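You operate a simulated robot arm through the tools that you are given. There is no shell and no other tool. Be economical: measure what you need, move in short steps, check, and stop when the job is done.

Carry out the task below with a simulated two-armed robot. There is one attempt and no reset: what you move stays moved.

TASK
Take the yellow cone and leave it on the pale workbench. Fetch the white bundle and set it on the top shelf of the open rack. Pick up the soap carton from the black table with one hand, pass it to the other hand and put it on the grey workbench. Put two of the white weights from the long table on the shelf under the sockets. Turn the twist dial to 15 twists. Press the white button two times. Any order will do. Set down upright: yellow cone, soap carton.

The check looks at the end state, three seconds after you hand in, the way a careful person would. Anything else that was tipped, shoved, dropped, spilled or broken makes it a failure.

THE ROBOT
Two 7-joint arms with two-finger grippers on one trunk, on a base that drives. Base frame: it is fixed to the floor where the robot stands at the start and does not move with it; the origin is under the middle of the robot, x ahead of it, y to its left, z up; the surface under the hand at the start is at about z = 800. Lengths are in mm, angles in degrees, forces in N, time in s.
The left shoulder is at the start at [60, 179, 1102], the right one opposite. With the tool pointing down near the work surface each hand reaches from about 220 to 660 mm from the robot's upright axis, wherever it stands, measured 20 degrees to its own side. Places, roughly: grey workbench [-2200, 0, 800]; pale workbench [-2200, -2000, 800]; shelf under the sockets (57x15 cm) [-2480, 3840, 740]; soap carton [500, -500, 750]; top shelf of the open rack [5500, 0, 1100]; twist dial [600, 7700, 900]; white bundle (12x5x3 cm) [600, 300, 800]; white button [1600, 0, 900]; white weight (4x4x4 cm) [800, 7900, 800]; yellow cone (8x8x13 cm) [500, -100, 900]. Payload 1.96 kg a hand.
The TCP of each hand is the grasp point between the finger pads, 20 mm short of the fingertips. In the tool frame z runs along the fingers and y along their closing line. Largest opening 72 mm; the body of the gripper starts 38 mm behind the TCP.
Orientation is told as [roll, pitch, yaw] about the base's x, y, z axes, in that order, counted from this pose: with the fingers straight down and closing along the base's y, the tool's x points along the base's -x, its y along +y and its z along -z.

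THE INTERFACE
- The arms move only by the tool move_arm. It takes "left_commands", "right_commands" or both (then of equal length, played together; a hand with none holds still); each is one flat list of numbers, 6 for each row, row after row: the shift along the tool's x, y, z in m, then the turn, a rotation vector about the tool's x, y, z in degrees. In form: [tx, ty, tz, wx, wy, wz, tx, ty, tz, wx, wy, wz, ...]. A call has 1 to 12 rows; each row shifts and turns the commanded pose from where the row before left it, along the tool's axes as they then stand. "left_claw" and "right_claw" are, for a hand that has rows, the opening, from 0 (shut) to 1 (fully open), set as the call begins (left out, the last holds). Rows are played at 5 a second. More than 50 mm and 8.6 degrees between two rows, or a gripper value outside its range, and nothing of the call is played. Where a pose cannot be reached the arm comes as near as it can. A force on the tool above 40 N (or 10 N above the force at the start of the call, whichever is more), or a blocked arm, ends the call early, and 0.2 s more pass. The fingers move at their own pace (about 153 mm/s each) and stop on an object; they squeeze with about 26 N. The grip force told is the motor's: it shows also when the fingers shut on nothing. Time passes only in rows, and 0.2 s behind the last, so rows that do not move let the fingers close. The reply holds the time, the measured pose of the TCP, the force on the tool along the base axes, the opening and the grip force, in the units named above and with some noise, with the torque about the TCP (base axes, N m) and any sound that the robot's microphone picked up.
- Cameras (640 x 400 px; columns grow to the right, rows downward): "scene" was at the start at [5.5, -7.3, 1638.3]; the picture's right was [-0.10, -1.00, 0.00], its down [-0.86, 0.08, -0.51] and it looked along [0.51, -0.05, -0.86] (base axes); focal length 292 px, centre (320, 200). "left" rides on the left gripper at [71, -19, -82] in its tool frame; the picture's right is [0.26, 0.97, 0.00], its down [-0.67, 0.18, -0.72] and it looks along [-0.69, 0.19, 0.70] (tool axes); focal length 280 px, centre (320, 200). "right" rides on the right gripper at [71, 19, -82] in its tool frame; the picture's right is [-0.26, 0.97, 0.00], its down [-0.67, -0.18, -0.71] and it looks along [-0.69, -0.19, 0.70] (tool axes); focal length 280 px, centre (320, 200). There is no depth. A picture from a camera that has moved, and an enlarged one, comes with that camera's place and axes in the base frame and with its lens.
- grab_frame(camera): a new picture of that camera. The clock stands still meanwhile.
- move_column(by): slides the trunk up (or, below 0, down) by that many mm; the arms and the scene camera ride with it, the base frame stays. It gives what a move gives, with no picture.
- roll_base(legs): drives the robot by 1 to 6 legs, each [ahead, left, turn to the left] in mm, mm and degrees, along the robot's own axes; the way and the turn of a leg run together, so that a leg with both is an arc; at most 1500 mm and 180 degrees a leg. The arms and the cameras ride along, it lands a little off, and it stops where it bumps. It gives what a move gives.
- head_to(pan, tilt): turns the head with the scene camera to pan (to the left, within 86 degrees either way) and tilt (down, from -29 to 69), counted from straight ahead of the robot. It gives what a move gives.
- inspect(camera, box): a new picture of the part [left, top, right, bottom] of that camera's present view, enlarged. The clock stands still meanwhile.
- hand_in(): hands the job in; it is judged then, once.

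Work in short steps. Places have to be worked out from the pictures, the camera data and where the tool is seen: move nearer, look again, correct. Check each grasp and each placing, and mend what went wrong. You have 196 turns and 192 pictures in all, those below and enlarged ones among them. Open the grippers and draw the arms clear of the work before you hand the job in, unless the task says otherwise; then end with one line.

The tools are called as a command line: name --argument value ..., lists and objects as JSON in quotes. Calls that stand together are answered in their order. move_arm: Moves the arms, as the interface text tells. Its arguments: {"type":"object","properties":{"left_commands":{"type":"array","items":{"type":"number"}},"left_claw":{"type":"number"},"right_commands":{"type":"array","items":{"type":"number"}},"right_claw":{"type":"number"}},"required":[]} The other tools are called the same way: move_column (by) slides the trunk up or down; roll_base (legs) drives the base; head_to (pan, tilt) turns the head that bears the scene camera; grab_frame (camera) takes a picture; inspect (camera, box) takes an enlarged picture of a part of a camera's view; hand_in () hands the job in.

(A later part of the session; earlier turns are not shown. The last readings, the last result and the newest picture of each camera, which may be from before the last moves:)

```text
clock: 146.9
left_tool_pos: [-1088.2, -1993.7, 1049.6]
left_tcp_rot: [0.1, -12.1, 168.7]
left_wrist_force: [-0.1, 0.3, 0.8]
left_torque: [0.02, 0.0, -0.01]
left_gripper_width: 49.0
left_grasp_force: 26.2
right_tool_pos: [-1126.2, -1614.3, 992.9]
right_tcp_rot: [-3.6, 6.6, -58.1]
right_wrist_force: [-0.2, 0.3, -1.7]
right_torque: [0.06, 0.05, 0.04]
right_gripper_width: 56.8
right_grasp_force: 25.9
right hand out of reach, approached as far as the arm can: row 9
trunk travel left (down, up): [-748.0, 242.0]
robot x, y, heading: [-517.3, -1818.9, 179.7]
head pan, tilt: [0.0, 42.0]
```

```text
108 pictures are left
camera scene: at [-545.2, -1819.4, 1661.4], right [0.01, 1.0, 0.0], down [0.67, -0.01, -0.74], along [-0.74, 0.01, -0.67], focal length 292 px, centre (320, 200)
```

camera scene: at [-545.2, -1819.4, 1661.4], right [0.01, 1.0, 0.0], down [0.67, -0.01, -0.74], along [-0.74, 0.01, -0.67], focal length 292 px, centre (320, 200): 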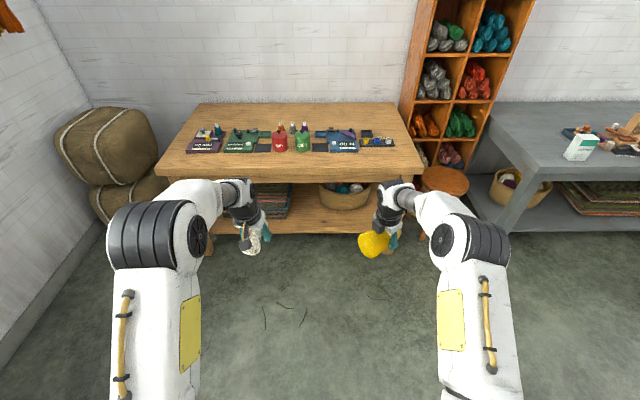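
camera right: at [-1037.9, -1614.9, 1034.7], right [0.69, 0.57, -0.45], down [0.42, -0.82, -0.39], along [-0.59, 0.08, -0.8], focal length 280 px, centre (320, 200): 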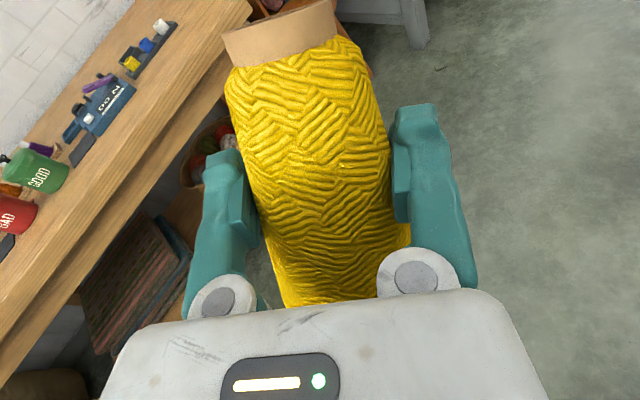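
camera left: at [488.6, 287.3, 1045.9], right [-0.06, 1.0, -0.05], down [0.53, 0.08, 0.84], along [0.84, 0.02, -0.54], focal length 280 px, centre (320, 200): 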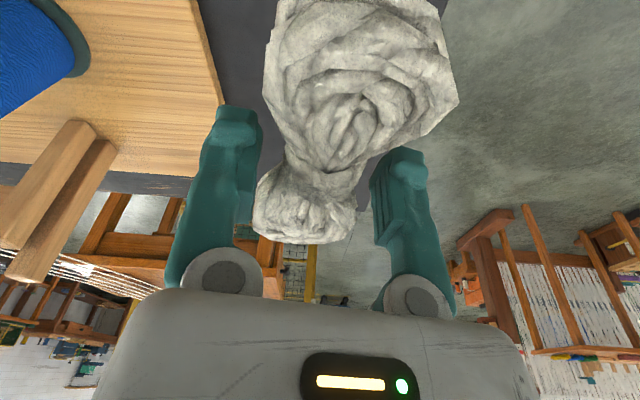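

Back to level, cone still held (57 mm). I retract 150 mm and turn the hand the other way round in two runs.

move_arm --right_commands '[-0.02, 0.032, 0, -3.6, -6.6, 0, -0.02, 0.032, 0, 0, 0, 0, -0.02, 0.032, 0, 0, 0, 0, -0.02, 0.032, 0, 0, 0, 0, 0, 0, 0, 0, 0, 8.5, 0, 0, 0, 0, 0, 8.5, 0, 0, 0, 0, 0, 8.5, 0, 0, 0, 0, 0, 8.5, 0, 0, 0, 0, 0, 8.5, 0, 0, 0, 0, 0, 8.5, 0, 0, 0, 0, 0, 8.5, 0, 0, 0, 0, 0, 8.5]'

move_arm --right_commands '[0, 0, 0, 0, 0, 8.5, 0, 0, 0, 0, 0, 8.5, 0, 0, 0, 0, 0, 8.5, 0, 0, 0, 0, 0, 8.5, 0, 0, 0, 0, 0, 8.5, 0, 0, 0, 0, 0, 8.5, 0, 0, 0, 0, 0, 8.5, 0, 0, 0, 0, 0, 8.5, 0, 0, 0, 0, 0, 8.5, 0, 0, 0, 0, 0, 8.5, 0, 0, 0, 0, 0, 8.5, 0, 0, 0, 0, 0, 8.5]'

move_arm --right_commands '[0, 0, 0, 0, 0, 8.5, 0, 0, 0, 0, 0, 8.5, 0, 0, 0, 0, 0, 8.5, 0, 0, 0, 0, 0, 8.5, 0, 0, 0, 0, 0, 8]'

grab_frame --camera "right"

```text
clock: 149.6
left_tool_pos: [-1087.7, -1992.2, 1049.0]
left_tcp_rot: [0.0, -12.3, 168.7]
left_wrist_force: [0.1, -0.2, -0.1]
left_torque: [-0.01, -0.01, -0.01]
left_gripper_width: 49.1
left_grasp_force: 26.2
right_tool_pos: [-974.6, -1614.7, 987.8]
right_tcp_rot: [-0.1, 0.1, -126.1]
right_wrist_force: [-0.5, -1.3, -1.7]
right_torque: [0.05, -0.03, 0.01]
right_gripper_width: 56.7
right_grasp_force: 26.3
trunk travel left (down, up): [-748.0, 242.0]
robot x, y, heading: [-518.2, -1821.7, 179.6]
head pan, tilt: [0.0, 42.0]
```

```text
clock: 152.2
left_tool_pos: [-1088.0, -1991.9, 1049.3]
left_tcp_rot: [0.1, -12.3, 168.6]
left_wrist_force: [0.0, 0.2, -0.3]
left_torque: [-0.01, 0.01, 0.01]
left_gripper_width: 49.0
left_grasp_force: 26.9
right_tool_pos: [-973.5, -1615.0, 987.3]
right_tcp_rot: [-0.1, -0.1, 131.7]
right_wrist_force: [-0.3, -0.4, -2.5]
right_torque: [-0.04, -0.02, -0.01]
right_gripper_width: 56.6
right_grasp_force: 25.9
trunk travel left (down, up): [-748.0, 242.0]
robot x, y, heading: [-518.6, -1817.7, 179.2]
head pan, tilt: [0.0, 42.0]
```

```text
clock: 153.3
left_tool_pos: [-1086.8, -1992.7, 1049.8]
left_tcp_rot: [0.1, -12.2, 168.8]
left_wrist_force: [1.3, 0.2, -0.4]
left_torque: [0.01, -0.01, 0.03]
left_gripper_width: 49.0
left_grasp_force: 25.5
right_tool_pos: [-975.2, -1615.6, 987.4]
right_tcp_rot: [-0.1, -0.2, 89.8]
right_wrist_force: [-0.8, 0.6, -1.2]
right_torque: [-0.02, -0.05, -0.03]
right_gripper_width: 56.8
right_grasp_force: 26.1
trunk travel left (down, up): [-748.0, 242.0]
robot x, y, heading: [-521.7, -1818.3, 179.4]
head pan, tilt: [0.0, 42.0]
```

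```text
107 pictures are left
camera right: at [-994.3, -1686.1, 1068.9], right [-0.96, 0.27, 0.0], down [0.19, 0.67, 0.72], along [0.19, 0.69, -0.7], focal length 280 px, centre (320, 200)
```

right: 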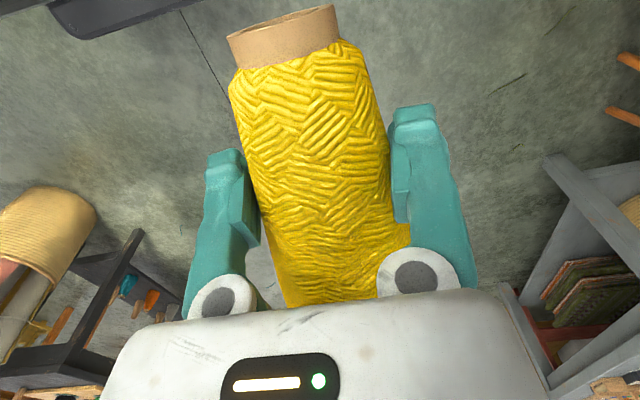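

Now the hand points right for an inward tilt, cone steady at 56.8 mm. I raise the trunk 200 mm and drive to the bench with the cone level.

move_column --by 200

roll_base --legs '[[880, 200, 0]]'

head_to --pan -10 --tilt 55

grab_frame --camera "scene"

```text
clock: 155.5
left_tool_pos: [-1087.7, -1991.6, 1249.7]
left_tcp_rot: [0.2, -12.2, 168.7]
left_wrist_force: [-0.8, 0.6, -0.5]
left_torque: [-0.04, 0.03, 0.0]
left_gripper_width: 48.8
left_grasp_force: 26.3
right_tool_pos: [-976.4, -1614.9, 1188.4]
right_tcp_rot: [0.0, -0.2, 90.0]
right_wrist_force: [0.2, -0.1, -1.7]
right_torque: [-0.01, 0.02, 0.03]
right_gripper_width: 56.8
right_grasp_force: 26.7
trunk travel left (down, up): [-948.0, 42.0]
robot x, y, heading: [-521.1, -1820.3, 179.4]
head pan, tilt: [0.0, 42.0]
```

```text
clock: 160.2
left_tool_pos: [-1952.6, -2175.7, 1250.5]
left_tcp_rot: [0.1, -12.2, 168.2]
left_wrist_force: [-0.6, -0.8, -1.4]
left_torque: [-0.01, 0.01, 0.0]
left_gripper_width: 48.9
left_grasp_force: 25.9
right_tool_pos: [-1836.1, -1801.8, 1187.4]
right_tcp_rot: [0.0, -0.3, 89.5]
right_wrist_force: [-1.0, 0.2, -2.3]
right_torque: [-0.04, 0.04, 0.02]
right_gripper_width: 56.7
right_grasp_force: 26.0
trunk travel left (down, up): [-948.0, 42.0]
robot x, y, heading: [-1379.9, -2007.6, 179.0]
head pan, tilt: [0.0, 42.0]
```

```text
clock: 160.9
left_tool_pos: [-1953.4, -2176.6, 1250.1]
left_tcp_rot: [0.1, -12.2, 168.3]
left_wrist_force: [0.5, 0.1, -0.9]
left_torque: [0.02, 0.01, -0.05]
left_gripper_width: 49.0
left_grasp_force: 26.0
right_tool_pos: [-1836.6, -1800.9, 1187.3]
right_tcp_rot: [-0.1, -0.2, 89.5]
right_wrist_force: [-0.2, -0.7, -1.6]
right_torque: [-0.09, 0.03, 0.0]
right_gripper_width: 56.7
right_grasp_force: 26.5
trunk travel left (down, up): [-948.0, 42.0]
robot x, y, heading: [-1381.5, -2007.1, 178.7]
head pan, tilt: [-10.0, 55.0]
```

```text
106 pictures are left
camera scene: at [-1396.7, -1995.3, 1843.7], right [0.19, 0.98, 0.0], down [0.8, -0.16, -0.57], along [-0.56, 0.11, -0.82], focal length 292 px, centre (320, 200)
```

scene: 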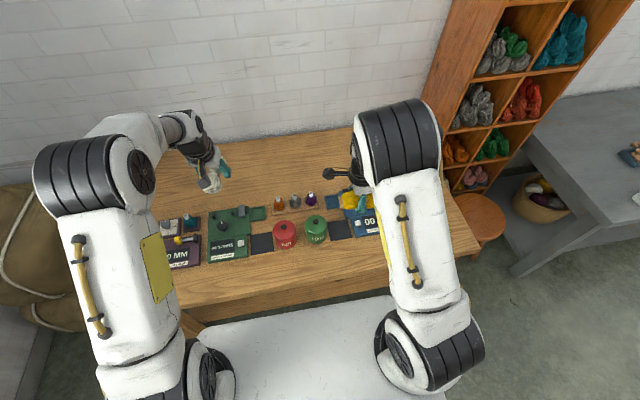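

The front strip of the bench (x -1745…-1890) is free. I lower the hand to z≈950 above (-1815, -1800).

move_arm --right_commands '[0, -0.01, 0.046, 0, 0, 0, 0, -0.01, 0.046, 0, 0, 0, 0, 0, 0.048, 0, 0, 0, 0, 0, 0.048, 0, 0, 0, 0, 0, 0.048, 0, 0, 0]'

move_arm --right_commands '[0, 0, 0, 0, 8.2, 0, 0, 0, 0, 0, 8.2, 0, 0, 0, 0, 0, 8.2, 0, 0, 0, 0, 0, 8.2, 0, 0, 0, 0, 0, 8.2, 0, 0, 0, 0, 0, 8.2, 0, 0, 0, 0, 0, 8.2, 0, 0, 0, 0, 0, 8.2, 0, 0, 0, 0, 0, 8.2, 0, 0, 0, 0, 0, 8.2, 0, 0, 0, 0, 0, 8, 0]'

grab_frame --camera "scene"

```text
clock: 162.1
left_tool_pos: [-1952.4, -2174.9, 1249.3]
left_tcp_rot: [0.0, -12.2, 168.4]
left_wrist_force: [-1.1, -0.4, -0.2]
left_torque: [-0.01, -0.03, 0.03]
left_gripper_width: 48.8
left_grasp_force: 26.4
right_tool_pos: [-1817.6, -1800.7, 953.5]
right_tcp_rot: [0.0, -0.1, 89.4]
right_wrist_force: [-0.2, 0.4, -1.9]
right_torque: [-0.09, 0.05, -0.01]
right_gripper_width: 56.6
right_grasp_force: 26.2
trunk travel left (down, up): [-948.0, 42.0]
robot x, y, heading: [-1383.6, -2007.6, 179.0]
head pan, tilt: [-10.0, 55.0]
```

```text
clock: 164.5
left_tool_pos: [-1952.4, -2176.5, 1250.5]
left_tcp_rot: [0.1, -12.2, 168.2]
left_wrist_force: [0.4, 0.7, 0.2]
left_torque: [0.02, 0.0, 0.03]
left_gripper_width: 49.0
left_grasp_force: 26.7
right_tool_pos: [-1816.6, -1800.7, 951.6]
right_tcp_rot: [0.0, 51.8, 89.5]
right_wrist_force: [-0.8, 0.1, -2.1]
right_torque: [-0.02, 0.0, -0.02]
right_gripper_width: 56.6
right_grasp_force: 26.3
right hand out of reach, approached as far as the arm can: row 7, 8, 9, 10, 11
trunk travel left (down, up): [-948.0, 42.0]
robot x, y, heading: [-1382.5, -2008.0, 178.9]
head pan, tilt: [-10.0, 55.0]
```

```text
105 pictures are left
camera scene: at [-1396.3, -1995.3, 1843.7], right [0.19, 0.98, 0.0], down [0.8, -0.16, -0.57], along [-0.56, 0.11, -0.82], focal length 292 px, centre (320, 200)
```

scene: 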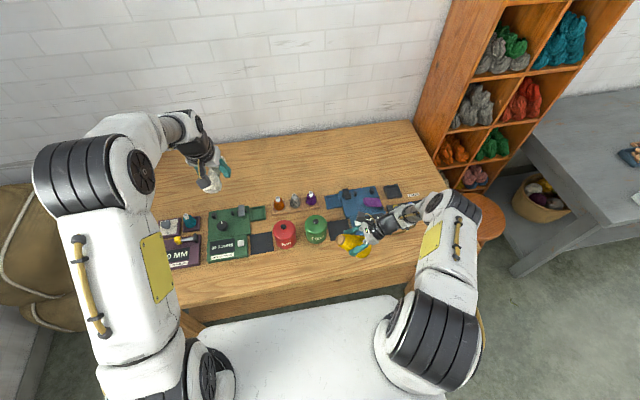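

It reached 52° only; moving the hand inward 150 mm should free the wrist. I shift left and tilt on.

move_arm --right_commands '[0.0232, 0, 0.0295, 0, 0, 0, 0.0232, 0, 0.0295, 0, 0, 0, 0.0232, 0, 0.0295, 0, 0, 0, 0.0232, 0, 0.0295, 0, 0, 0, 0, 0, 0, 0, 7.6, 0, 0, 0, 0, 0, 7.6, 0, 0, 0, 0, 0, 7.6, 0, 0, 0, 0, 0, 7.6, 0, 0, 0, 0, 0, 7.6, 0]'

grab_frame --camera "scene"

```text
clock: 166.5
left_tool_pos: [-1953.1, -2175.9, 1249.9]
left_tcp_rot: [0.1, -12.2, 168.3]
left_wrist_force: [0.7, 0.1, -0.5]
left_torque: [-0.03, 0.02, 0.05]
left_gripper_width: 48.9
left_grasp_force: 25.8
right_tool_pos: [-1815.5, -1952.6, 952.0]
right_tcp_rot: [-0.9, 69.5, 89.3]
right_wrist_force: [0.1, 0.1, -2.2]
right_torque: [0.02, -0.03, -0.02]
right_gripper_width: 56.6
right_grasp_force: 25.8
right hand out of reach, approached as far as the arm can: row 7, 8, 9
trunk travel left (down, up): [-948.0, 42.0]
robot x, y, heading: [-1382.1, -2008.7, 179.0]
head pan, tilt: [-10.0, 55.0]
```

```text
104 pictures are left
camera scene: at [-1396.3, -1995.0, 1843.7], right [0.19, 0.98, 0.0], down [0.8, -0.16, -0.57], along [-0.56, 0.11, -0.82], focal length 292 px, centre (320, 200)
```

scene: 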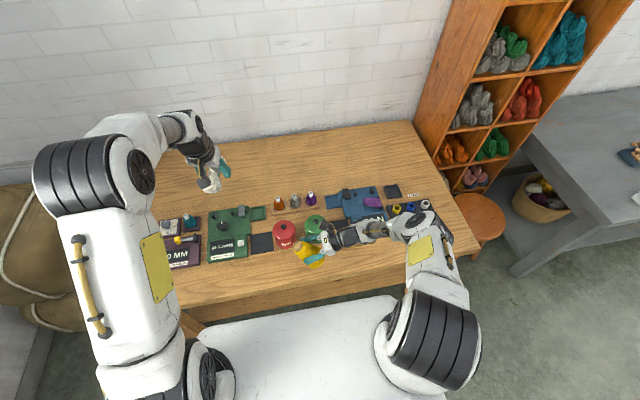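

69° now. Another 120 mm inward and 50 mm lower, then tilt the rest.

move_arm --right_commands '[-0.0012, 0, 0.0325, 0, 0, 0, -0.0012, 0, 0.0325, 0, 0, 0, -0.0012, 0, 0.0325, 0, 0, 0, -0.0012, 0, 0.0325, 0, 0, 0, 0, 0, 0, 0, 7, 0, 0, 0, 0, 0, 7, 0, 0, 0, 0, 0, 6.5, 0]'

grab_frame --camera "right"

grab_frame --camera "scene"

```text
clock: 167.6
left_tool_pos: [-1952.5, -2179.2, 1249.5]
left_tcp_rot: [-0.1, -12.2, 168.3]
left_wrist_force: [0.0, -0.7, -0.1]
left_torque: [0.04, -0.01, -0.01]
left_gripper_width: 48.6
left_grasp_force: 26.1
right_tool_pos: [-1899.0, -2051.3, 966.3]
right_tcp_rot: [24.2, 65.6, 111.9]
right_wrist_force: [-0.8, -0.3, -1.8]
right_torque: [-0.04, -0.01, 0.02]
right_gripper_width: 56.6
right_grasp_force: 26.3
right hand out of reach, approached as far as the arm can: row 5
trunk travel left (down, up): [-948.0, 42.0]
robot x, y, heading: [-1381.3, -2007.2, 178.7]
head pan, tilt: [-10.0, 55.0]
stopped in row 5 (right hand): the arm was blocked; the commanded pose is now the measured one
```

```text
103 pictures are left
camera right: at [-1900.6, -2002.5, 1064.7], right [-0.99, 0.11, -0.08], down [0.13, 0.92, -0.37], along [0.03, -0.38, -0.92], focal length 280 px, centre (320, 200)
```

right: 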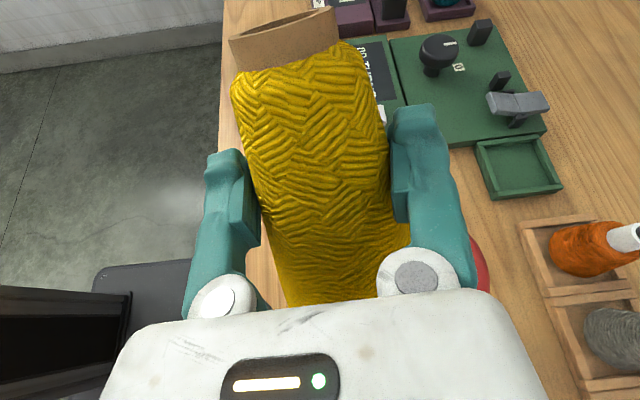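

```text
102 pictures are left
camera scene: at [-1396.9, -1999.0, 1843.7], right [0.19, 0.98, 0.0], down [0.8, -0.16, -0.57], along [-0.56, 0.11, -0.82], focal length 292 px, centre (320, 200)
```

scene: 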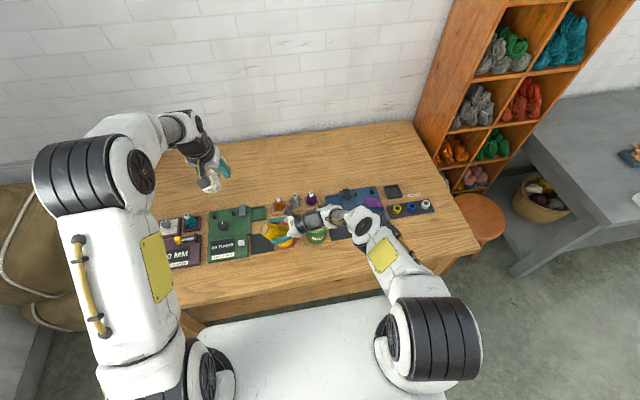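

The arm slipped into an awkward pose above the bobbins (no contact). I return to the last good pose at (-1815, -1952, 952).

move_arm --right_commands '[-0.0095, -0.021, -0.023, 1, 0.5, 2.2, -0.0095, -0.021, -0.023, 1, 0.5, 2.2, -0.0095, -0.021, -0.023, 1, 0.5, 2.2, -0.0095, -0.021, -0.023, 1, 0.5, 2.2, 0, 0, 0, 0, 0, 0]'

grab_frame --camera "scene"

```text
clock: 168.8
left_tool_pos: [-1953.7, -2177.4, 1249.7]
left_tcp_rot: [0.0, -12.2, 168.3]
left_wrist_force: [0.0, -0.7, 0.2]
left_torque: [0.01, 0.0, 0.01]
left_gripper_width: 49.0
left_grasp_force: 25.6
right_tool_pos: [-1814.0, -1949.1, 955.2]
right_tcp_rot: [0.1, 69.7, 90.2]
right_wrist_force: [-0.6, 0.8, -3.1]
right_torque: [0.02, 0.02, -0.01]
right_gripper_width: 56.7
right_grasp_force: 25.9
trunk travel left (down, up): [-948.0, 42.0]
robot x, y, heading: [-1381.9, -2007.0, 178.9]
head pan, tilt: [-10.0, 55.0]
```

```text
101 pictures are left
camera scene: at [-1396.6, -1996.2, 1843.7], right [0.19, 0.98, 0.0], down [0.8, -0.16, -0.57], along [-0.56, 0.11, -0.82], focal length 292 px, centre (320, 200)
```

scene: 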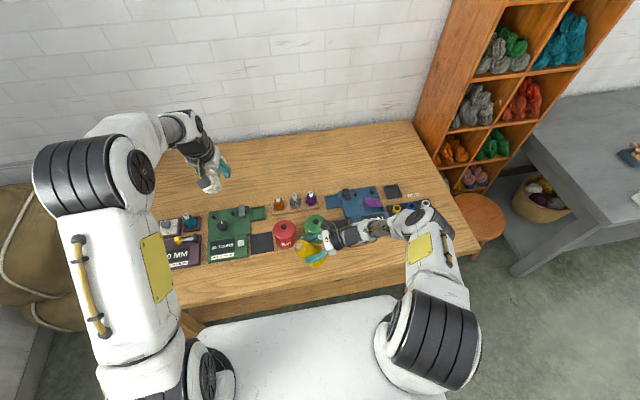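

Good again. I lower 60 mm with the arm and try a bit more tilt, watching for the limits.

move_arm --right_commands '[-0.0187, 0, 0.007, 0, 0, 0, -0.0187, 0, 0.007, 0, 0, 0, -0.0187, 0, 0.007, 0, 0, 0, 0, 0, 0, 0, 4, 0, 0, 0, 0, 0, 4, 0]'

inspect --camera "scene" --box '[250, 200, 410, 300]'

```text
clock: 169.9
left_tool_pos: [-1952.3, -2176.2, 1248.7]
left_tcp_rot: [0.0, -12.2, 168.2]
left_wrist_force: [-0.5, -0.3, 0.1]
left_torque: [0.02, 0.03, -0.03]
left_gripper_width: 49.1
left_grasp_force: 25.8
right_tool_pos: [-1803.1, -1948.9, 967.4]
right_tcp_rot: [0.2, 73.5, 90.3]
right_wrist_force: [-0.8, 1.1, -2.0]
right_torque: [0.0, -0.02, 0.03]
right_gripper_width: 56.8
right_grasp_force: 25.5
right hand out of reach, approached as far as the arm can: row 1, 2, 3, 4, 5
trunk travel left (down, up): [-948.0, 42.0]
robot x, y, heading: [-1382.1, -2006.1, 178.8]
head pan, tilt: [-10.0, 55.0]
```

```text
4.00 times, centred on (330, 250) of scene
camera zoom: at [-1396.6, -1995.7, 1843.7], right [0.19, 0.98, 0.0], down [0.8, -0.16, -0.57], along [-0.56, 0.11, -0.82], focal length 1167 px, centre (280, 0)
```

zoom: 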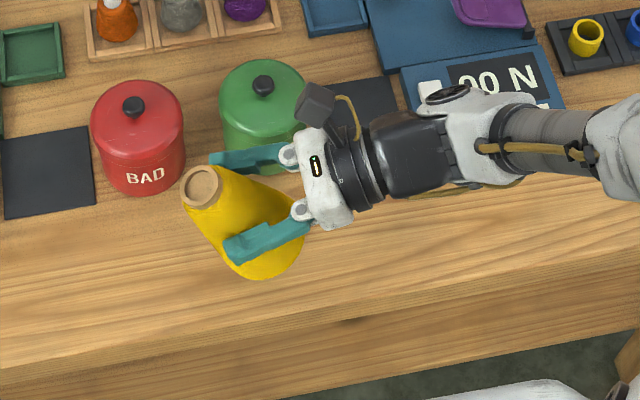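

The limit is the arm being stretched downward, so a lower trunk with a relatively higher hand should allow more tilt (the cone leans ~27° in all). I raise the hand 60 mm in the arm and tilt on.

move_arm --right_commands '[0.0192, 0, -0.0057, 0, 0, 0, 0.0192, 0, -0.0057, 0, 0, 0, 0.0192, 0, -0.0057, 0, 0, 0, 0, 0, 0, 0, 4, 0, 0, 0, 0, 0, 4, 0, 0, 0, 0, 0, 4, 0, 0, 0, 0, 0, 4, 0]'

```text
clock: 171.6
left_tool_pos: [-1951.2, -2175.8, 1250.7]
left_tcp_rot: [0.1, -12.1, 168.3]
left_wrist_force: [0.4, 0.6, -0.3]
left_torque: [0.03, -0.03, -0.01]
left_gripper_width: 49.0
left_grasp_force: 26.1
right_tool_pos: [-1803.7, -1946.7, 1026.1]
right_tcp_rot: [0.3, 77.5, 90.4]
right_wrist_force: [0.6, 0.2, -2.2]
right_torque: [0.0, -0.03, 0.02]
right_gripper_width: 56.4
right_grasp_force: 25.8
right hand out of reach, approached as far as the arm can: row 5, 6, 7
trunk travel left (down, up): [-948.0, 42.0]
robot x, y, heading: [-1380.4, -2008.1, 178.8]
head pan, tilt: [-10.0, 55.0]
```

77° now. Raising another 80 mm and tilting further.

move_arm --right_commands '[0.0195, 0, -0.0043, 0, 0, 0, 0.0195, 0, -0.0043, 0, 0, 0, 0.0195, 0, -0.0043, 0, 0, 0, 0.0195, 0, -0.0043, 0, 0, 0, 0, 0, 0, 0, 4, 0, 0, 0, 0, 0, 4, 0, 0, 0, 0, 0, 4, 0, 0, 0, 0, 0, 4, 0, 0, 0, 0, 0, 4, 0]'

```text
clock: 173.6
left_tool_pos: [-1951.9, -2176.6, 1250.1]
left_tcp_rot: [0.2, -12.2, 168.3]
left_wrist_force: [0.5, 0.1, -0.4]
left_torque: [0.0, -0.02, 0.0]
left_gripper_width: 48.7
left_grasp_force: 25.7
right_tool_pos: [-1803.8, -1947.0, 1104.8]
right_tcp_rot: [1.2, 85.5, 91.2]
right_wrist_force: [-0.2, -1.1, -1.0]
right_torque: [0.02, -0.02, 0.0]
right_gripper_width: 56.3
right_grasp_force: 26.1
right hand out of reach, approached as far as the arm can: row 7, 8, 9
trunk travel left (down, up): [-948.0, 42.0]
robot x, y, heading: [-1376.9, -2005.9, 178.7]
head pan, tilt: [-10.0, 55.0]
```

85°. Once more 80 mm up and tilt 12°.

move_arm --right_commands '[0.02, 0, -0.0016, 0, 0, 0, 0.02, 0, -0.0016, 0, 0, 0, 0.02, 0, -0.0016, 0, 0, 0, 0.02, 0, -0.0016, 0, 0, 0, 0, 0, 0, 0, 4, 0, 0, 0, 0, 0, 4, 0, 0, 0, 0, 0, 4, 0]'

inspect --camera "scene" --box '[250, 150, 410, 250]'

```text
clock: 175.2
left_tool_pos: [-1951.4, -2175.4, 1250.8]
left_tcp_rot: [0.0, -12.2, 168.2]
left_wrist_force: [-0.1, -0.2, 0.9]
left_torque: [0.0, 0.0, 0.01]
left_gripper_width: 48.9
left_grasp_force: 25.7
right_tool_pos: [-1801.4, -1950.0, 1187.6]
right_tcp_rot: [-176.6, 87.6, -86.1]
right_wrist_force: [0.0, 0.3, -2.1]
right_torque: [-0.01, 0.0, -0.06]
right_gripper_width: 56.5
right_grasp_force: 26.6
right hand out of reach, approached as far as the arm can: row 6, 7
trunk travel left (down, up): [-948.0, 42.0]
robot x, y, heading: [-1386.1, -2006.9, 179.0]
head pan, tilt: [-10.0, 55.0]
```

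```text
4.00 times, centred on (330, 200) of scene
camera zoom: at [-1395.2, -1994.6, 1843.7], right [0.19, 0.98, 0.0], down [0.8, -0.16, -0.57], along [-0.56, 0.11, -0.82], focal length 1167 px, centre (280, 200)
```

zoom: 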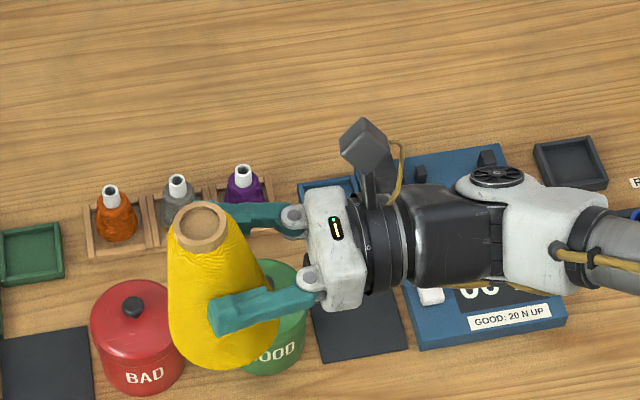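

The hand now points level (92°), the cone leaning only ~8°. I draw the left hand back over the free strip, then lower everything with the trunk by 290 mm.

move_arm --left_commands '[0.038, 0, -0.014, 0, 0, 0, 0.038, 0, -0.014, 0, 0, 0, 0.038, 0, -0.014, 0, 0, 0, 0.038, 0, -0.014, 0, 0, 0]'

move_column --by -290

inspect --camera "scene" --box '[220, 150, 412, 270]'

```text
clock: 176.2
left_tool_pos: [-1795.2, -2209.0, 1275.6]
left_tcp_rot: [0.1, -12.4, 168.2]
left_wrist_force: [-0.7, 0.5, -1.8]
left_torque: [0.0, 0.02, 0.0]
left_gripper_width: 48.8
left_grasp_force: 26.0
right_tool_pos: [-1798.4, -1950.5, 1187.8]
right_tcp_rot: [-178.6, 87.6, -88.2]
right_wrist_force: [0.7, 0.8, -2.5]
right_torque: [-0.01, -0.02, -0.01]
right_gripper_width: 56.6
right_grasp_force: 26.3
trunk travel left (down, up): [-948.0, 42.0]
robot x, y, heading: [-1383.5, -2007.6, 178.8]
head pan, tilt: [-10.0, 55.0]
```

```text
clock: 179.1
left_tool_pos: [-1796.1, -2209.6, 984.8]
left_tcp_rot: [0.1, -12.2, 168.3]
left_wrist_force: [-0.8, -0.1, 0.0]
left_torque: [-0.02, -0.01, 0.01]
left_gripper_width: 48.8
left_grasp_force: 25.7
right_tool_pos: [-1801.0, -1950.6, 896.9]
right_tcp_rot: [-176.4, 87.7, -85.9]
right_wrist_force: [-0.2, -0.8, -1.3]
right_torque: [0.07, -0.03, 0.0]
right_gripper_width: 56.2
right_grasp_force: 25.7
trunk travel left (down, up): [-658.0, 332.0]
robot x, y, heading: [-1386.4, -2005.3, 178.8]
head pan, tilt: [-10.0, 55.0]
```

```text
3.33 times, centred on (316, 210) of scene
camera zoom: at [-1396.0, -1995.1, 1553.7], right [0.19, 0.98, 0.0], down [0.8, -0.16, -0.57], along [-0.56, 0.11, -0.82], focal length 972 px, centre (333, 167)
```

zoom: 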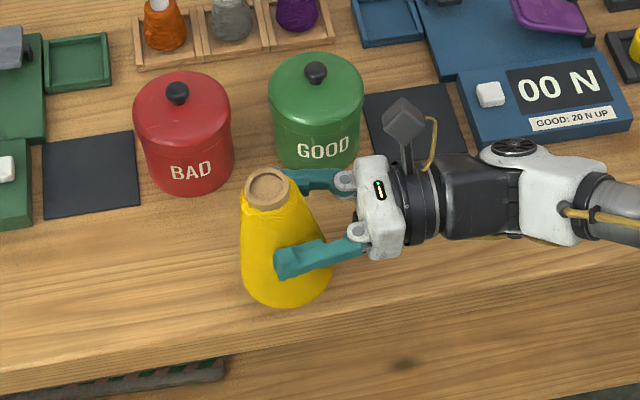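

Clear of the canisters (80 mm). I lower 30 mm, then small steps until contact.

move_column --by -35

move_column --by -6

move_column --by -5

inspect --camera "scene" --box '[250, 170, 378, 250]'

```text
clock: 179.9
left_tool_pos: [-1797.4, -2210.1, 950.7]
left_tcp_rot: [0.1, -12.1, 168.2]
left_wrist_force: [0.0, 0.0, 0.2]
left_torque: [-0.02, -0.01, -0.01]
left_gripper_width: 48.6
left_grasp_force: 25.8
right_tool_pos: [-1801.3, -1951.6, 861.5]
right_tcp_rot: [-176.4, 87.8, -85.8]
right_wrist_force: [-0.9, 0.5, -2.4]
right_torque: [0.05, 0.04, 0.01]
right_gripper_width: 56.2
right_grasp_force: 26.1
trunk travel left (down, up): [-623.0, 367.0]
robot x, y, heading: [-1384.8, -2006.6, 178.7]
head pan, tilt: [-10.0, 55.0]
```

```text
clock: 180.4
left_tool_pos: [-1795.9, -2209.5, 946.2]
left_tcp_rot: [0.1, -12.2, 168.3]
left_wrist_force: [-0.4, 0.0, -0.9]
left_torque: [-0.03, 0.0, 0.0]
left_gripper_width: 48.8
left_grasp_force: 25.8
right_tool_pos: [-1800.4, -1948.6, 859.2]
right_tcp_rot: [178.1, 87.3, -91.5]
right_wrist_force: [-2.8, 11.2, 36.4]
right_torque: [-0.86, 0.27, -0.1]
right_gripper_width: 56.6
right_grasp_force: 26.3
trunk travel left (down, up): [-617.0, 373.0]
robot x, y, heading: [-1384.4, -2008.4, 179.0]
head pan, tilt: [-10.0, 55.0]
```

```text
clock: 180.8
left_tool_pos: [-1797.1, -2210.0, 941.7]
left_tcp_rot: [0.1, -12.3, 168.3]
left_wrist_force: [-0.1, -0.7, -0.8]
left_torque: [0.0, 0.02, 0.03]
left_gripper_width: 48.7
left_grasp_force: 26.0
right_tool_pos: [-1801.0, -1949.7, 856.3]
right_tcp_rot: [-179.3, 87.2, -88.8]
right_wrist_force: [5.5, 5.9, 14.7]
right_torque: [-0.23, -0.17, 0.15]
right_gripper_width: 57.2
right_grasp_force: 26.3
trunk travel left (down, up): [-614.0, 376.0]
robot x, y, heading: [-1381.9, -2003.7, 178.9]
head pan, tilt: [-10.0, 55.0]
stopped: the force on the tool passed its limit at 52 N (the readings are from after the stop); the commanded pose is now the measured one
```

```text
5.00 times, centred on (314, 210) of scene
camera zoom: at [-1395.0, -1994.8, 1509.2], right [0.19, 0.98, 0.0], down [0.8, -0.16, -0.57], along [-0.56, 0.11, -0.82], focal length 1459 px, centre (350, 150)
```

zoom: 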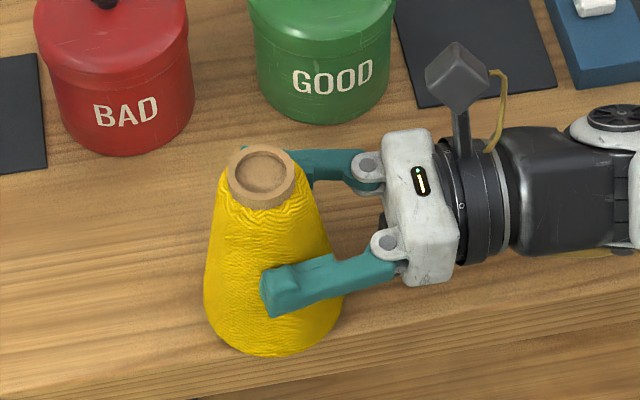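

Contact made; the cone stands nearly flat. I open the gripper just a little first.

move_arm --right_commands '[0, 0, 0, 0, 0, 0, 0, 0, 0, 0, 0, 0]' --right_claw 0.9

inspect --camera "scene" --box '[250, 170, 378, 250]'

grab_frame --camera "right"

```text
clock: 181.4
left_tool_pos: [-1796.9, -2209.0, 940.1]
left_tcp_rot: [0.1, -12.2, 168.2]
left_wrist_force: [0.1, 0.5, -0.3]
left_torque: [0.05, -0.01, -0.02]
left_gripper_width: 48.9
left_grasp_force: 26.0
right_tool_pos: [-1801.1, -1949.1, 853.9]
right_tcp_rot: [-177.9, 87.4, -87.5]
right_wrist_force: [0.0, 0.0, 0.3]
right_torque: [0.03, 0.03, -0.03]
right_gripper_width: 65.0
right_grasp_force: 0.0
trunk travel left (down, up): [-614.0, 376.0]
robot x, y, heading: [-1381.0, -2009.1, 178.7]
head pan, tilt: [-10.0, 55.0]
```

```text
5.00 times, centred on (314, 210) of scene
camera zoom: at [-1395.9, -1995.0, 1509.7], right [0.19, 0.98, 0.0], down [0.8, -0.16, -0.57], along [-0.56, 0.11, -0.82], focal length 1459 px, centre (350, 150)
```

zoom: 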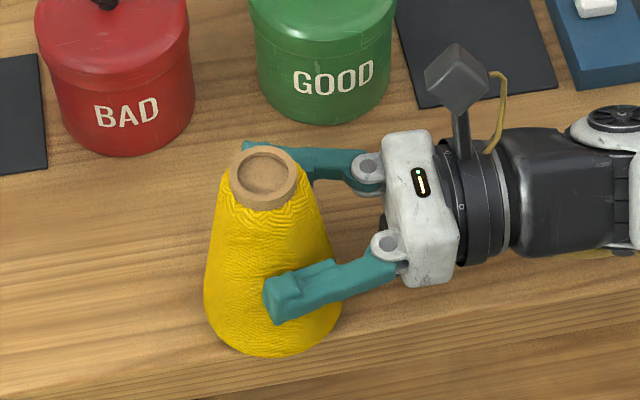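

```text
95 pictures are left
camera right: at [-1821.8, -1863.8, 921.9], right [-0.96, -0.02, -0.26], down [0.18, 0.69, -0.71], along [0.19, -0.73, -0.66], focal length 280 px, centre (320, 200)
```

right: 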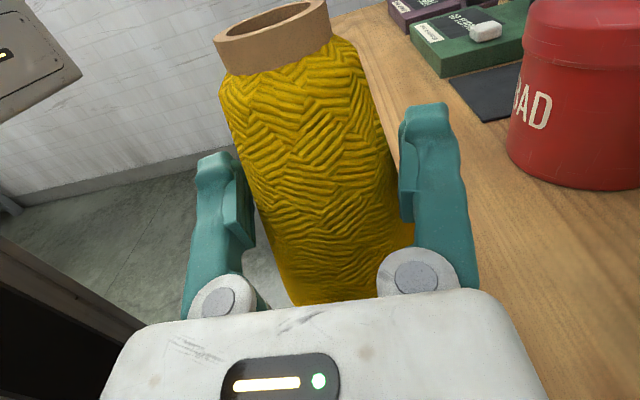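

It stands by itself. I open fully and withdraw the hand to the right along its fingers.

move_arm --right_commands '[0, 0, 0, 0, 0, 0, 0, 0, -0.02, 0, 0, 0, 0, 0, -0.03, 0, 0, 0, 0, 0, -0.03, 0, 0, 0, 0, 0, -0.03, 0, 0, 0]' --right_claw 1

grab_frame --camera "scene"

```text
clock: 182.6
left_tool_pos: [-1797.6, -2209.9, 940.0]
left_tcp_rot: [0.1, -12.2, 168.2]
left_wrist_force: [-0.1, 0.2, 0.0]
left_torque: [-0.03, 0.02, -0.01]
left_gripper_width: 48.8
left_grasp_force: 25.9
right_tool_pos: [-1802.0, -1948.8, 854.2]
right_tcp_rot: [-178.0, 87.4, -87.6]
right_wrist_force: [-0.7, -0.9, -0.2]
right_torque: [-0.03, 0.01, 0.01]
right_gripper_width: 72.0
right_grasp_force: 0.0
right hand out of reach, approached as far as the arm can: row 2, 3, 4, 5
trunk travel left (down, up): [-614.0, 376.0]
robot x, y, heading: [-1382.1, -2004.6, 178.6]
head pan, tilt: [-10.0, 55.0]
```

```text
94 pictures are left
camera scene: at [-1395.8, -1994.9, 1509.7], right [0.19, 0.98, 0.0], down [0.8, -0.16, -0.57], along [-0.56, 0.11, -0.82], focal length 292 px, centre (320, 200)
```

scene: 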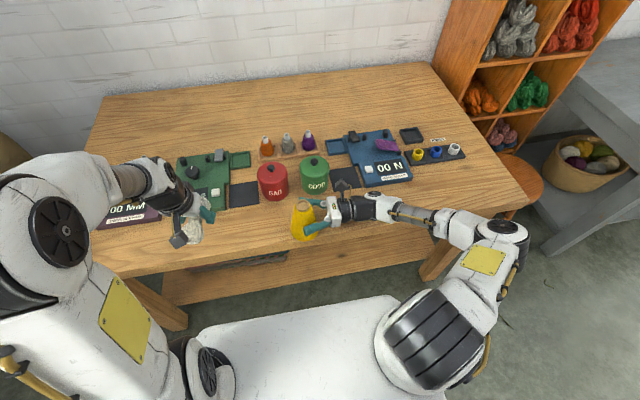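

The arm cannot retract in that pose, so I drive the base 130 mm to the right instead.

roll_base --legs '[[0, -130, 0]]'

grab_frame --camera "scene"

```text
clock: 183.9
left_tool_pos: [-1794.1, -2081.9, 940.1]
left_tcp_rot: [0.1, -12.3, 168.4]
left_wrist_force: [-0.1, -0.1, -0.6]
left_torque: [-0.04, 0.04, 0.01]
left_gripper_width: 48.9
left_grasp_force: 25.8
right_tool_pos: [-1799.7, -1821.5, 855.5]
right_tcp_rot: [-178.0, 87.3, -87.5]
right_wrist_force: [-0.2, 0.2, -0.2]
right_torque: [0.0, -0.02, 0.02]
right_gripper_width: 71.9
right_grasp_force: 0.0
trunk travel left (down, up): [-614.0, 376.0]
robot x, y, heading: [-1380.5, -1878.3, 178.8]
head pan, tilt: [-10.0, 55.0]
```

```text
93 pictures are left
camera scene: at [-1393.5, -1865.2, 1509.7], right [0.19, 0.98, 0.0], down [0.8, -0.16, -0.57], along [-0.56, 0.11, -0.82], focal length 292 px, centre (320, 200)
```

scene: 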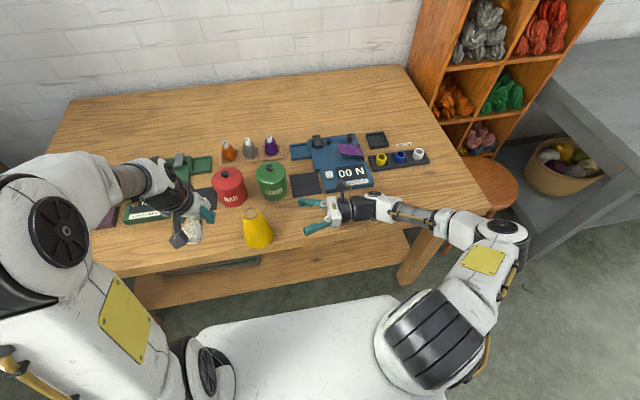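

The cone stands upright on the bench. I back off 450 mm and bring the right hand back to fingers-down.

roll_base --legs '[[-450, 0, 0]]'

move_arm --right_commands '[0, 0, 0, 0, -8, 0, 0, 0, 0, 0, -8, 0, 0, 0, 0, 0, -8, 0, 0, 0, 0, 0, -8, 0, 0, 0, 0, 0, -8, 0, 0, 0, 0, 0, -8, 0, 0, 0, 0, 0, -8, 0, 0, 0, 0, 0, -8, 0, 0, 0, 0, 0, -8, 0, 0, 0, 0, 0, -8, 0, 0, 0, 0, 0, -8, 0, 0, 0, 0, 0, -4, 0]'

move_column --by 200

```text
clock: 186.6
left_tool_pos: [-1345.2, -2088.4, 941.6]
left_tcp_rot: [0.0, -12.2, 167.9]
left_wrist_force: [0.3, -0.1, 0.5]
left_torque: [-0.02, 0.0, 0.01]
left_gripper_width: 49.0
left_grasp_force: 26.1
right_tool_pos: [-1347.1, -1828.5, 855.4]
right_tcp_rot: [-178.7, 87.4, -88.4]
right_wrist_force: [0.8, 0.0, 0.0]
right_torque: [-0.01, 0.0, -0.02]
right_gripper_width: 71.9
right_grasp_force: 0.0
trunk travel left (down, up): [-614.0, 376.0]
robot x, y, heading: [-927.1, -1886.9, 178.7]
head pan, tilt: [-10.0, 55.0]
```

```text
clock: 189.2
left_tool_pos: [-1345.3, -2088.7, 940.6]
left_tcp_rot: [0.0, -12.2, 168.0]
left_wrist_force: [0.2, 0.3, 0.0]
left_torque: [0.01, 0.0, -0.01]
left_gripper_width: 48.9
left_grasp_force: 26.1
right_tool_pos: [-1348.4, -1829.2, 856.0]
right_tcp_rot: [-0.1, 0.5, 90.2]
right_wrist_force: [-0.5, 0.1, 0.3]
right_torque: [0.0, 0.01, -0.01]
right_gripper_width: 72.0
right_grasp_force: 0.0
trunk travel left (down, up): [-614.0, 376.0]
robot x, y, heading: [-931.0, -1890.3, 178.5]
head pan, tilt: [-10.0, 55.0]
```

```text
clock: 191.4
left_tool_pos: [-1345.5, -2088.0, 1141.7]
left_tcp_rot: [0.2, -12.2, 168.1]
left_wrist_force: [-0.4, 0.0, 0.0]
left_torque: [-0.03, 0.01, 0.01]
left_gripper_width: 49.0
left_grasp_force: 26.3
right_tool_pos: [-1348.8, -1828.4, 1054.2]
right_tcp_rot: [-0.1, 0.5, 90.2]
right_wrist_force: [0.7, -0.6, 0.6]
right_torque: [0.05, -0.02, -0.03]
right_gripper_width: 71.9
right_grasp_force: 0.0
trunk travel left (down, up): [-814.0, 176.0]
robot x, y, heading: [-931.2, -1886.9, 178.8]
head pan, tilt: [-10.0, 55.0]
```

Now the rack: I turn round and drive along the clear lane at y≈-1880.

roll_base --legs '[[0, 0, -179], [1500, 0, 0], [1500, 0, 0], [1400, 0, 0]]'

head_to --pan 35 --tilt 20

grab_frame --camera "scene"

```text
clock: 219.9
left_tool_pos: [3905.7, -1783.9, 1140.5]
left_tcp_rot: [0.1, -12.2, -12.7]
left_wrist_force: [-0.1, 0.5, -0.7]
left_torque: [0.02, 0.01, 0.0]
left_gripper_width: 48.6
left_grasp_force: 26.0
right_tool_pos: [3907.6, -2044.5, 1055.9]
right_tcp_rot: [-0.1, 0.7, -90.4]
right_wrist_force: [-0.4, 0.2, -0.2]
right_torque: [0.03, -0.03, 0.0]
right_gripper_width: 71.8
right_grasp_force: 0.0
trunk travel left (down, up): [-814.0, 176.0]
robot x, y, heading: [3493.5, -1980.2, -1.9]
head pan, tilt: [-10.0, 55.0]
```

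```text
clock: 221.0
left_tool_pos: [3906.5, -1784.2, 1140.7]
left_tcp_rot: [0.1, -12.2, -12.5]
left_wrist_force: [0.4, 0.9, -0.6]
left_torque: [-0.04, 0.0, 0.05]
left_gripper_width: 48.6
left_grasp_force: 25.3
right_tool_pos: [3906.7, -2043.8, 1055.1]
right_tcp_rot: [-0.1, 0.6, -90.4]
right_wrist_force: [-0.7, 0.2, 0.9]
right_torque: [-0.01, 0.03, 0.03]
right_gripper_width: 72.3
right_grasp_force: 0.0
trunk travel left (down, up): [-814.0, 176.0]
robot x, y, heading: [3490.5, -1980.8, -2.3]
head pan, tilt: [35.0, 20.0]
```

```text
92 pictures are left
camera scene: at [3505.7, -1927.9, 1761.8], right [0.54, -0.84, 0.0], down [-0.29, -0.19, -0.94], along [0.79, 0.51, -0.34], focal length 292 px, centre (320, 200)
```

scene: 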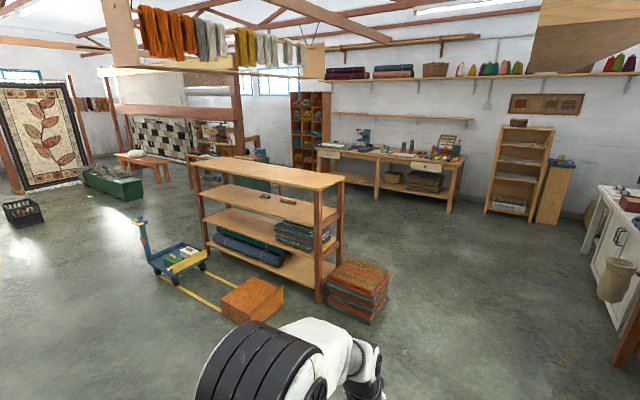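

The open rack stands at about x 5250–5550, y -790…1140, top z≈1100; a box and a pile stand before it, leaving the right front free. I raise the trunk 150 mm and drive diagonally toward (4690, -760).

move_column --by 150

roll_base --legs '[[0, 0, 2.2], [600, 600, 0], [560, 610, 0]]'

head_to --pan 5 --tilt 40

grab_frame --camera "scene"

```text
clock: 222.7
left_tool_pos: [3905.3, -1783.4, 1289.8]
left_tcp_rot: [0.0, -12.3, -12.5]
left_wrist_force: [1.1, 0.0, -0.9]
left_torque: [0.04, 0.0, 0.04]
left_gripper_width: 48.4
left_grasp_force: 26.0
right_tool_pos: [3906.6, -2042.9, 1205.5]
right_tcp_rot: [-0.1, 0.6, -90.4]
right_wrist_force: [0.7, -0.4, 0.3]
right_torque: [0.01, 0.0, 0.01]
right_gripper_width: 72.1
right_grasp_force: 0.0
trunk travel left (down, up): [-964.0, 26.0]
robot x, y, heading: [3490.0, -1978.1, -2.0]
head pan, tilt: [35.0, 20.0]
```

```text
clock: 231.6
left_tool_pos: [5066.1, -581.2, 1292.0]
left_tcp_rot: [0.1, -12.4, -11.8]
left_wrist_force: [-0.3, 0.0, 0.0]
left_torque: [0.0, -0.01, -0.01]
left_gripper_width: 48.7
left_grasp_force: 25.7
right_tool_pos: [5070.9, -841.1, 1206.1]
right_tcp_rot: [-0.1, 0.5, -89.6]
right_wrist_force: [0.0, -0.1, -0.2]
right_torque: [0.0, 0.0, 0.0]
right_gripper_width: 72.0
right_grasp_force: 0.0
trunk travel left (down, up): [-964.0, 26.0]
robot x, y, heading: [4650.1, -783.0, -1.2]
head pan, tilt: [35.0, 20.0]
```

```text
clock: 232.6
left_tool_pos: [5066.4, -581.4, 1290.8]
left_tcp_rot: [0.2, -12.2, -11.9]
left_wrist_force: [-0.3, -0.3, -1.1]
left_torque: [0.0, 0.0, 0.0]
left_gripper_width: 48.7
left_grasp_force: 25.3
right_tool_pos: [5071.9, -840.1, 1205.1]
right_tcp_rot: [-0.1, 0.6, -89.6]
right_wrist_force: [0.3, 0.8, 0.8]
right_torque: [-0.01, -0.03, -0.04]
right_gripper_width: 71.6
right_grasp_force: 0.1
trunk travel left (down, up): [-964.0, 26.0]
robot x, y, heading: [4653.7, -780.3, -1.2]
head pan, tilt: [5.0, 40.0]
```

```text
91 pictures are left
camera scene: at [4676.7, -777.0, 1880.5], right [0.07, -1.0, 0.0], down [-0.64, -0.04, -0.77], along [0.76, 0.05, -0.64], focal length 292 px, centre (320, 200)
```

scene: 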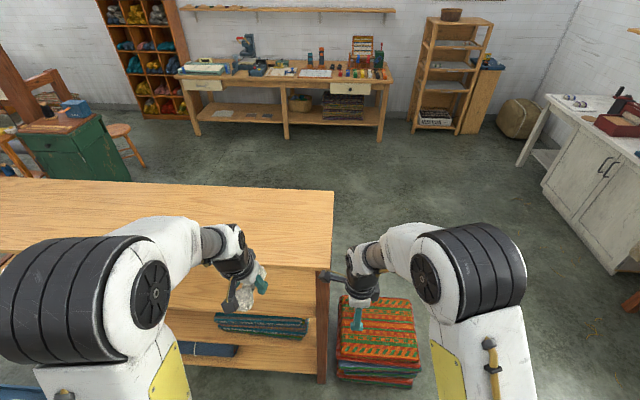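

Shelf top x 5253–5660, ends at y≈-775. I drive 180 mm ahead, then reach out with the left hand.

roll_base --legs '[[180, 0, 1.2]]'

move_arm --left_commands '[-0.036, 0, 0.006, 0, 0, 0, -0.036, 0, 0.006, 0, 0, 0, -0.036, 0, 0.006, 0, 0, 0]'

head_to --pan 10 --tilt 52

grab_frame --camera "scene"

grab_frame --camera "left"

```text
clock: 234.1
left_tool_pos: [5239.9, -574.9, 1292.1]
left_tcp_rot: [0.1, -12.4, -10.6]
left_wrist_force: [0.2, 1.1, 0.0]
left_torque: [0.04, -0.02, 0.01]
left_gripper_width: 48.6
left_grasp_force: 26.1
right_tool_pos: [5248.5, -835.0, 1206.7]
right_tcp_rot: [0.0, 0.6, -88.5]
right_wrist_force: [0.1, -0.9, -0.5]
right_torque: [-0.01, -0.03, 0.03]
right_gripper_width: 71.9
right_grasp_force: 0.0
trunk travel left (down, up): [-964.0, 26.0]
robot x, y, heading: [4835.3, -783.8, 0.0]
head pan, tilt: [5.0, 40.0]
```

```text
clock: 234.9
left_tool_pos: [5353.5, -594.7, 1294.6]
left_tcp_rot: [0.1, -12.1, -10.6]
left_wrist_force: [-0.5, -0.4, -0.2]
left_torque: [0.05, 0.01, 0.02]
left_gripper_width: 48.8
left_grasp_force: 26.1
right_tool_pos: [5254.8, -835.6, 1204.8]
right_tcp_rot: [-0.3, 0.5, -88.6]
right_wrist_force: [0.2, -0.9, 0.5]
right_torque: [-0.01, -0.02, -0.02]
right_gripper_width: 72.2
right_grasp_force: 0.0
trunk travel left (down, up): [-964.0, 26.0]
robot x, y, heading: [4833.9, -784.9, -0.1]
head pan, tilt: [5.0, 40.0]
```

```text
clock: 235.6
left_tool_pos: [5351.4, -593.8, 1293.8]
left_tcp_rot: [0.1, -12.2, -10.7]
left_wrist_force: [-0.3, 0.8, -0.6]
left_torque: [-0.02, -0.02, -0.01]
left_gripper_width: 48.7
left_grasp_force: 26.6
right_tool_pos: [5253.1, -834.2, 1204.5]
right_tcp_rot: [-0.1, 0.5, -88.5]
right_wrist_force: [0.0, 0.4, 0.2]
right_torque: [0.03, 0.01, -0.02]
right_gripper_width: 72.0
right_grasp_force: 0.1
trunk travel left (down, up): [-964.0, 26.0]
robot x, y, heading: [4834.2, -785.9, 0.0]
head pan, tilt: [10.0, 52.0]
```

```text
90 pictures are left
camera scene: at [4846.7, -773.2, 1863.6], right [0.17, -0.98, 0.0], down [-0.78, -0.14, -0.62], along [0.61, 0.11, -0.79], focal length 292 px, centre (320, 200)
```

scene: 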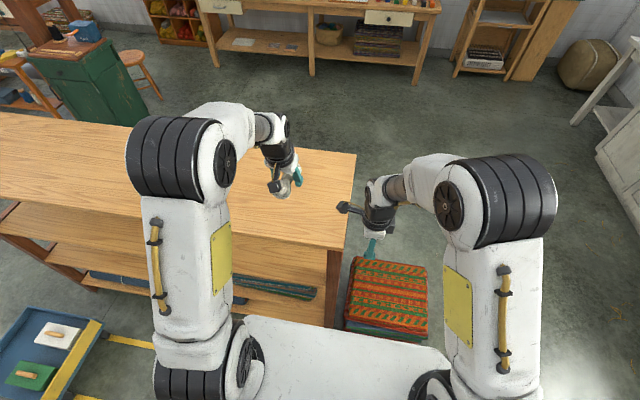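

```text
89 pictures are left
camera left: at [5263.9, -597.0, 1359.6], right [-0.07, 1.0, -0.05], down [0.53, 0.08, 0.84], along [0.84, 0.03, -0.54], focal length 280 px, centre (320, 200)
```

left: 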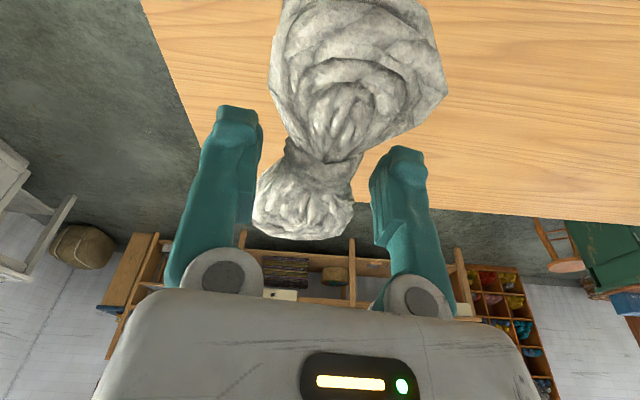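

Bundle is well over the shelf. I lower with the left arm 150 mm, then feel for contact.

move_arm --left_commands '[0.0079, 0, 0.0372, 0, 0, 0, 0.0079, 0, 0.0372, 0, 0, 0, 0.0079, 0, 0.0372, 0, 0, 0, 0.0065, 0, 0.0305, 0, 0, 0]'

move_arm --left_commands '[0.0008, 0, 0.0039, 0, 0, 0, 0.0008, 0, 0.0039, 0, 0, 0]'

grab_frame --camera "left"

inspect --camera "scene" --box '[220, 110, 380, 260]'

```text
clock: 236.6
left_tool_pos: [5353.5, -594.1, 1151.2]
left_tcp_rot: [0.1, -12.2, -10.6]
left_wrist_force: [0.7, 0.3, -0.7]
left_torque: [-0.02, -0.01, 0.0]
left_gripper_width: 48.5
left_grasp_force: 26.1
right_tool_pos: [5252.1, -834.7, 1205.0]
right_tcp_rot: [-0.2, 0.6, -88.4]
right_wrist_force: [-0.8, 1.4, -0.3]
right_torque: [-0.01, 0.04, -0.02]
right_gripper_width: 71.8
right_grasp_force: 0.0
trunk travel left (down, up): [-964.0, 26.0]
robot x, y, heading: [4832.6, -780.7, -0.1]
head pan, tilt: [10.0, 52.0]
```

```text
clock: 237.2
left_tool_pos: [5352.0, -593.6, 1145.6]
left_tcp_rot: [0.1, -12.1, -10.7]
left_wrist_force: [0.6, 0.3, -0.3]
left_torque: [-0.02, -0.04, -0.02]
left_gripper_width: 48.9
left_grasp_force: 25.9
right_tool_pos: [5253.2, -834.9, 1204.2]
right_tcp_rot: [-0.1, 0.6, -88.5]
right_wrist_force: [0.0, 0.7, -0.8]
right_torque: [0.01, -0.01, 0.0]
right_gripper_width: 72.0
right_grasp_force: 0.0
trunk travel left (down, up): [-964.0, 26.0]
robot x, y, heading: [4834.6, -787.7, 0.2]
head pan, tilt: [10.0, 52.0]
```

```text
88 pictures are left
camera left: at [5265.3, -596.8, 1208.5], right [-0.07, 1.0, -0.05], down [0.53, 0.08, 0.84], along [0.84, 0.03, -0.54], focal length 280 px, centre (320, 200)
```

left: 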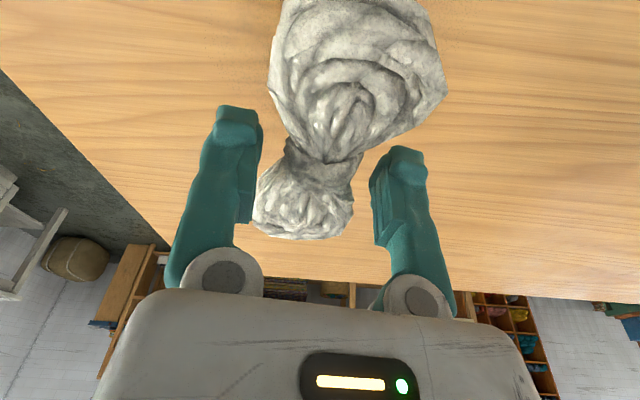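

```text
2.67 times, centred on (300, 185) of scene
camera zoom: at [4846.6, -772.9, 1863.6], right [0.17, -0.98, 0.0], down [-0.78, -0.14, -0.62], along [0.61, 0.11, -0.79], focal length 778 px, centre (373, 240)
```

zoom: 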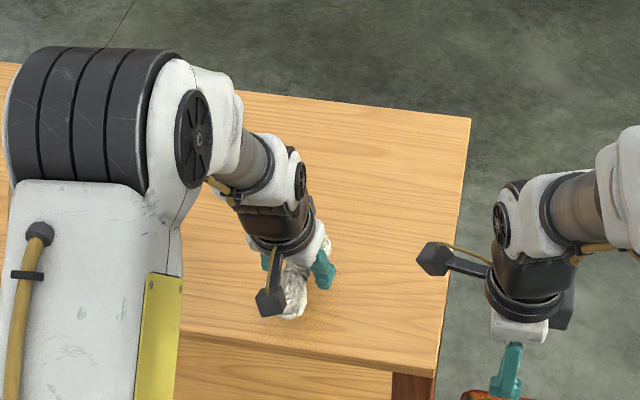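

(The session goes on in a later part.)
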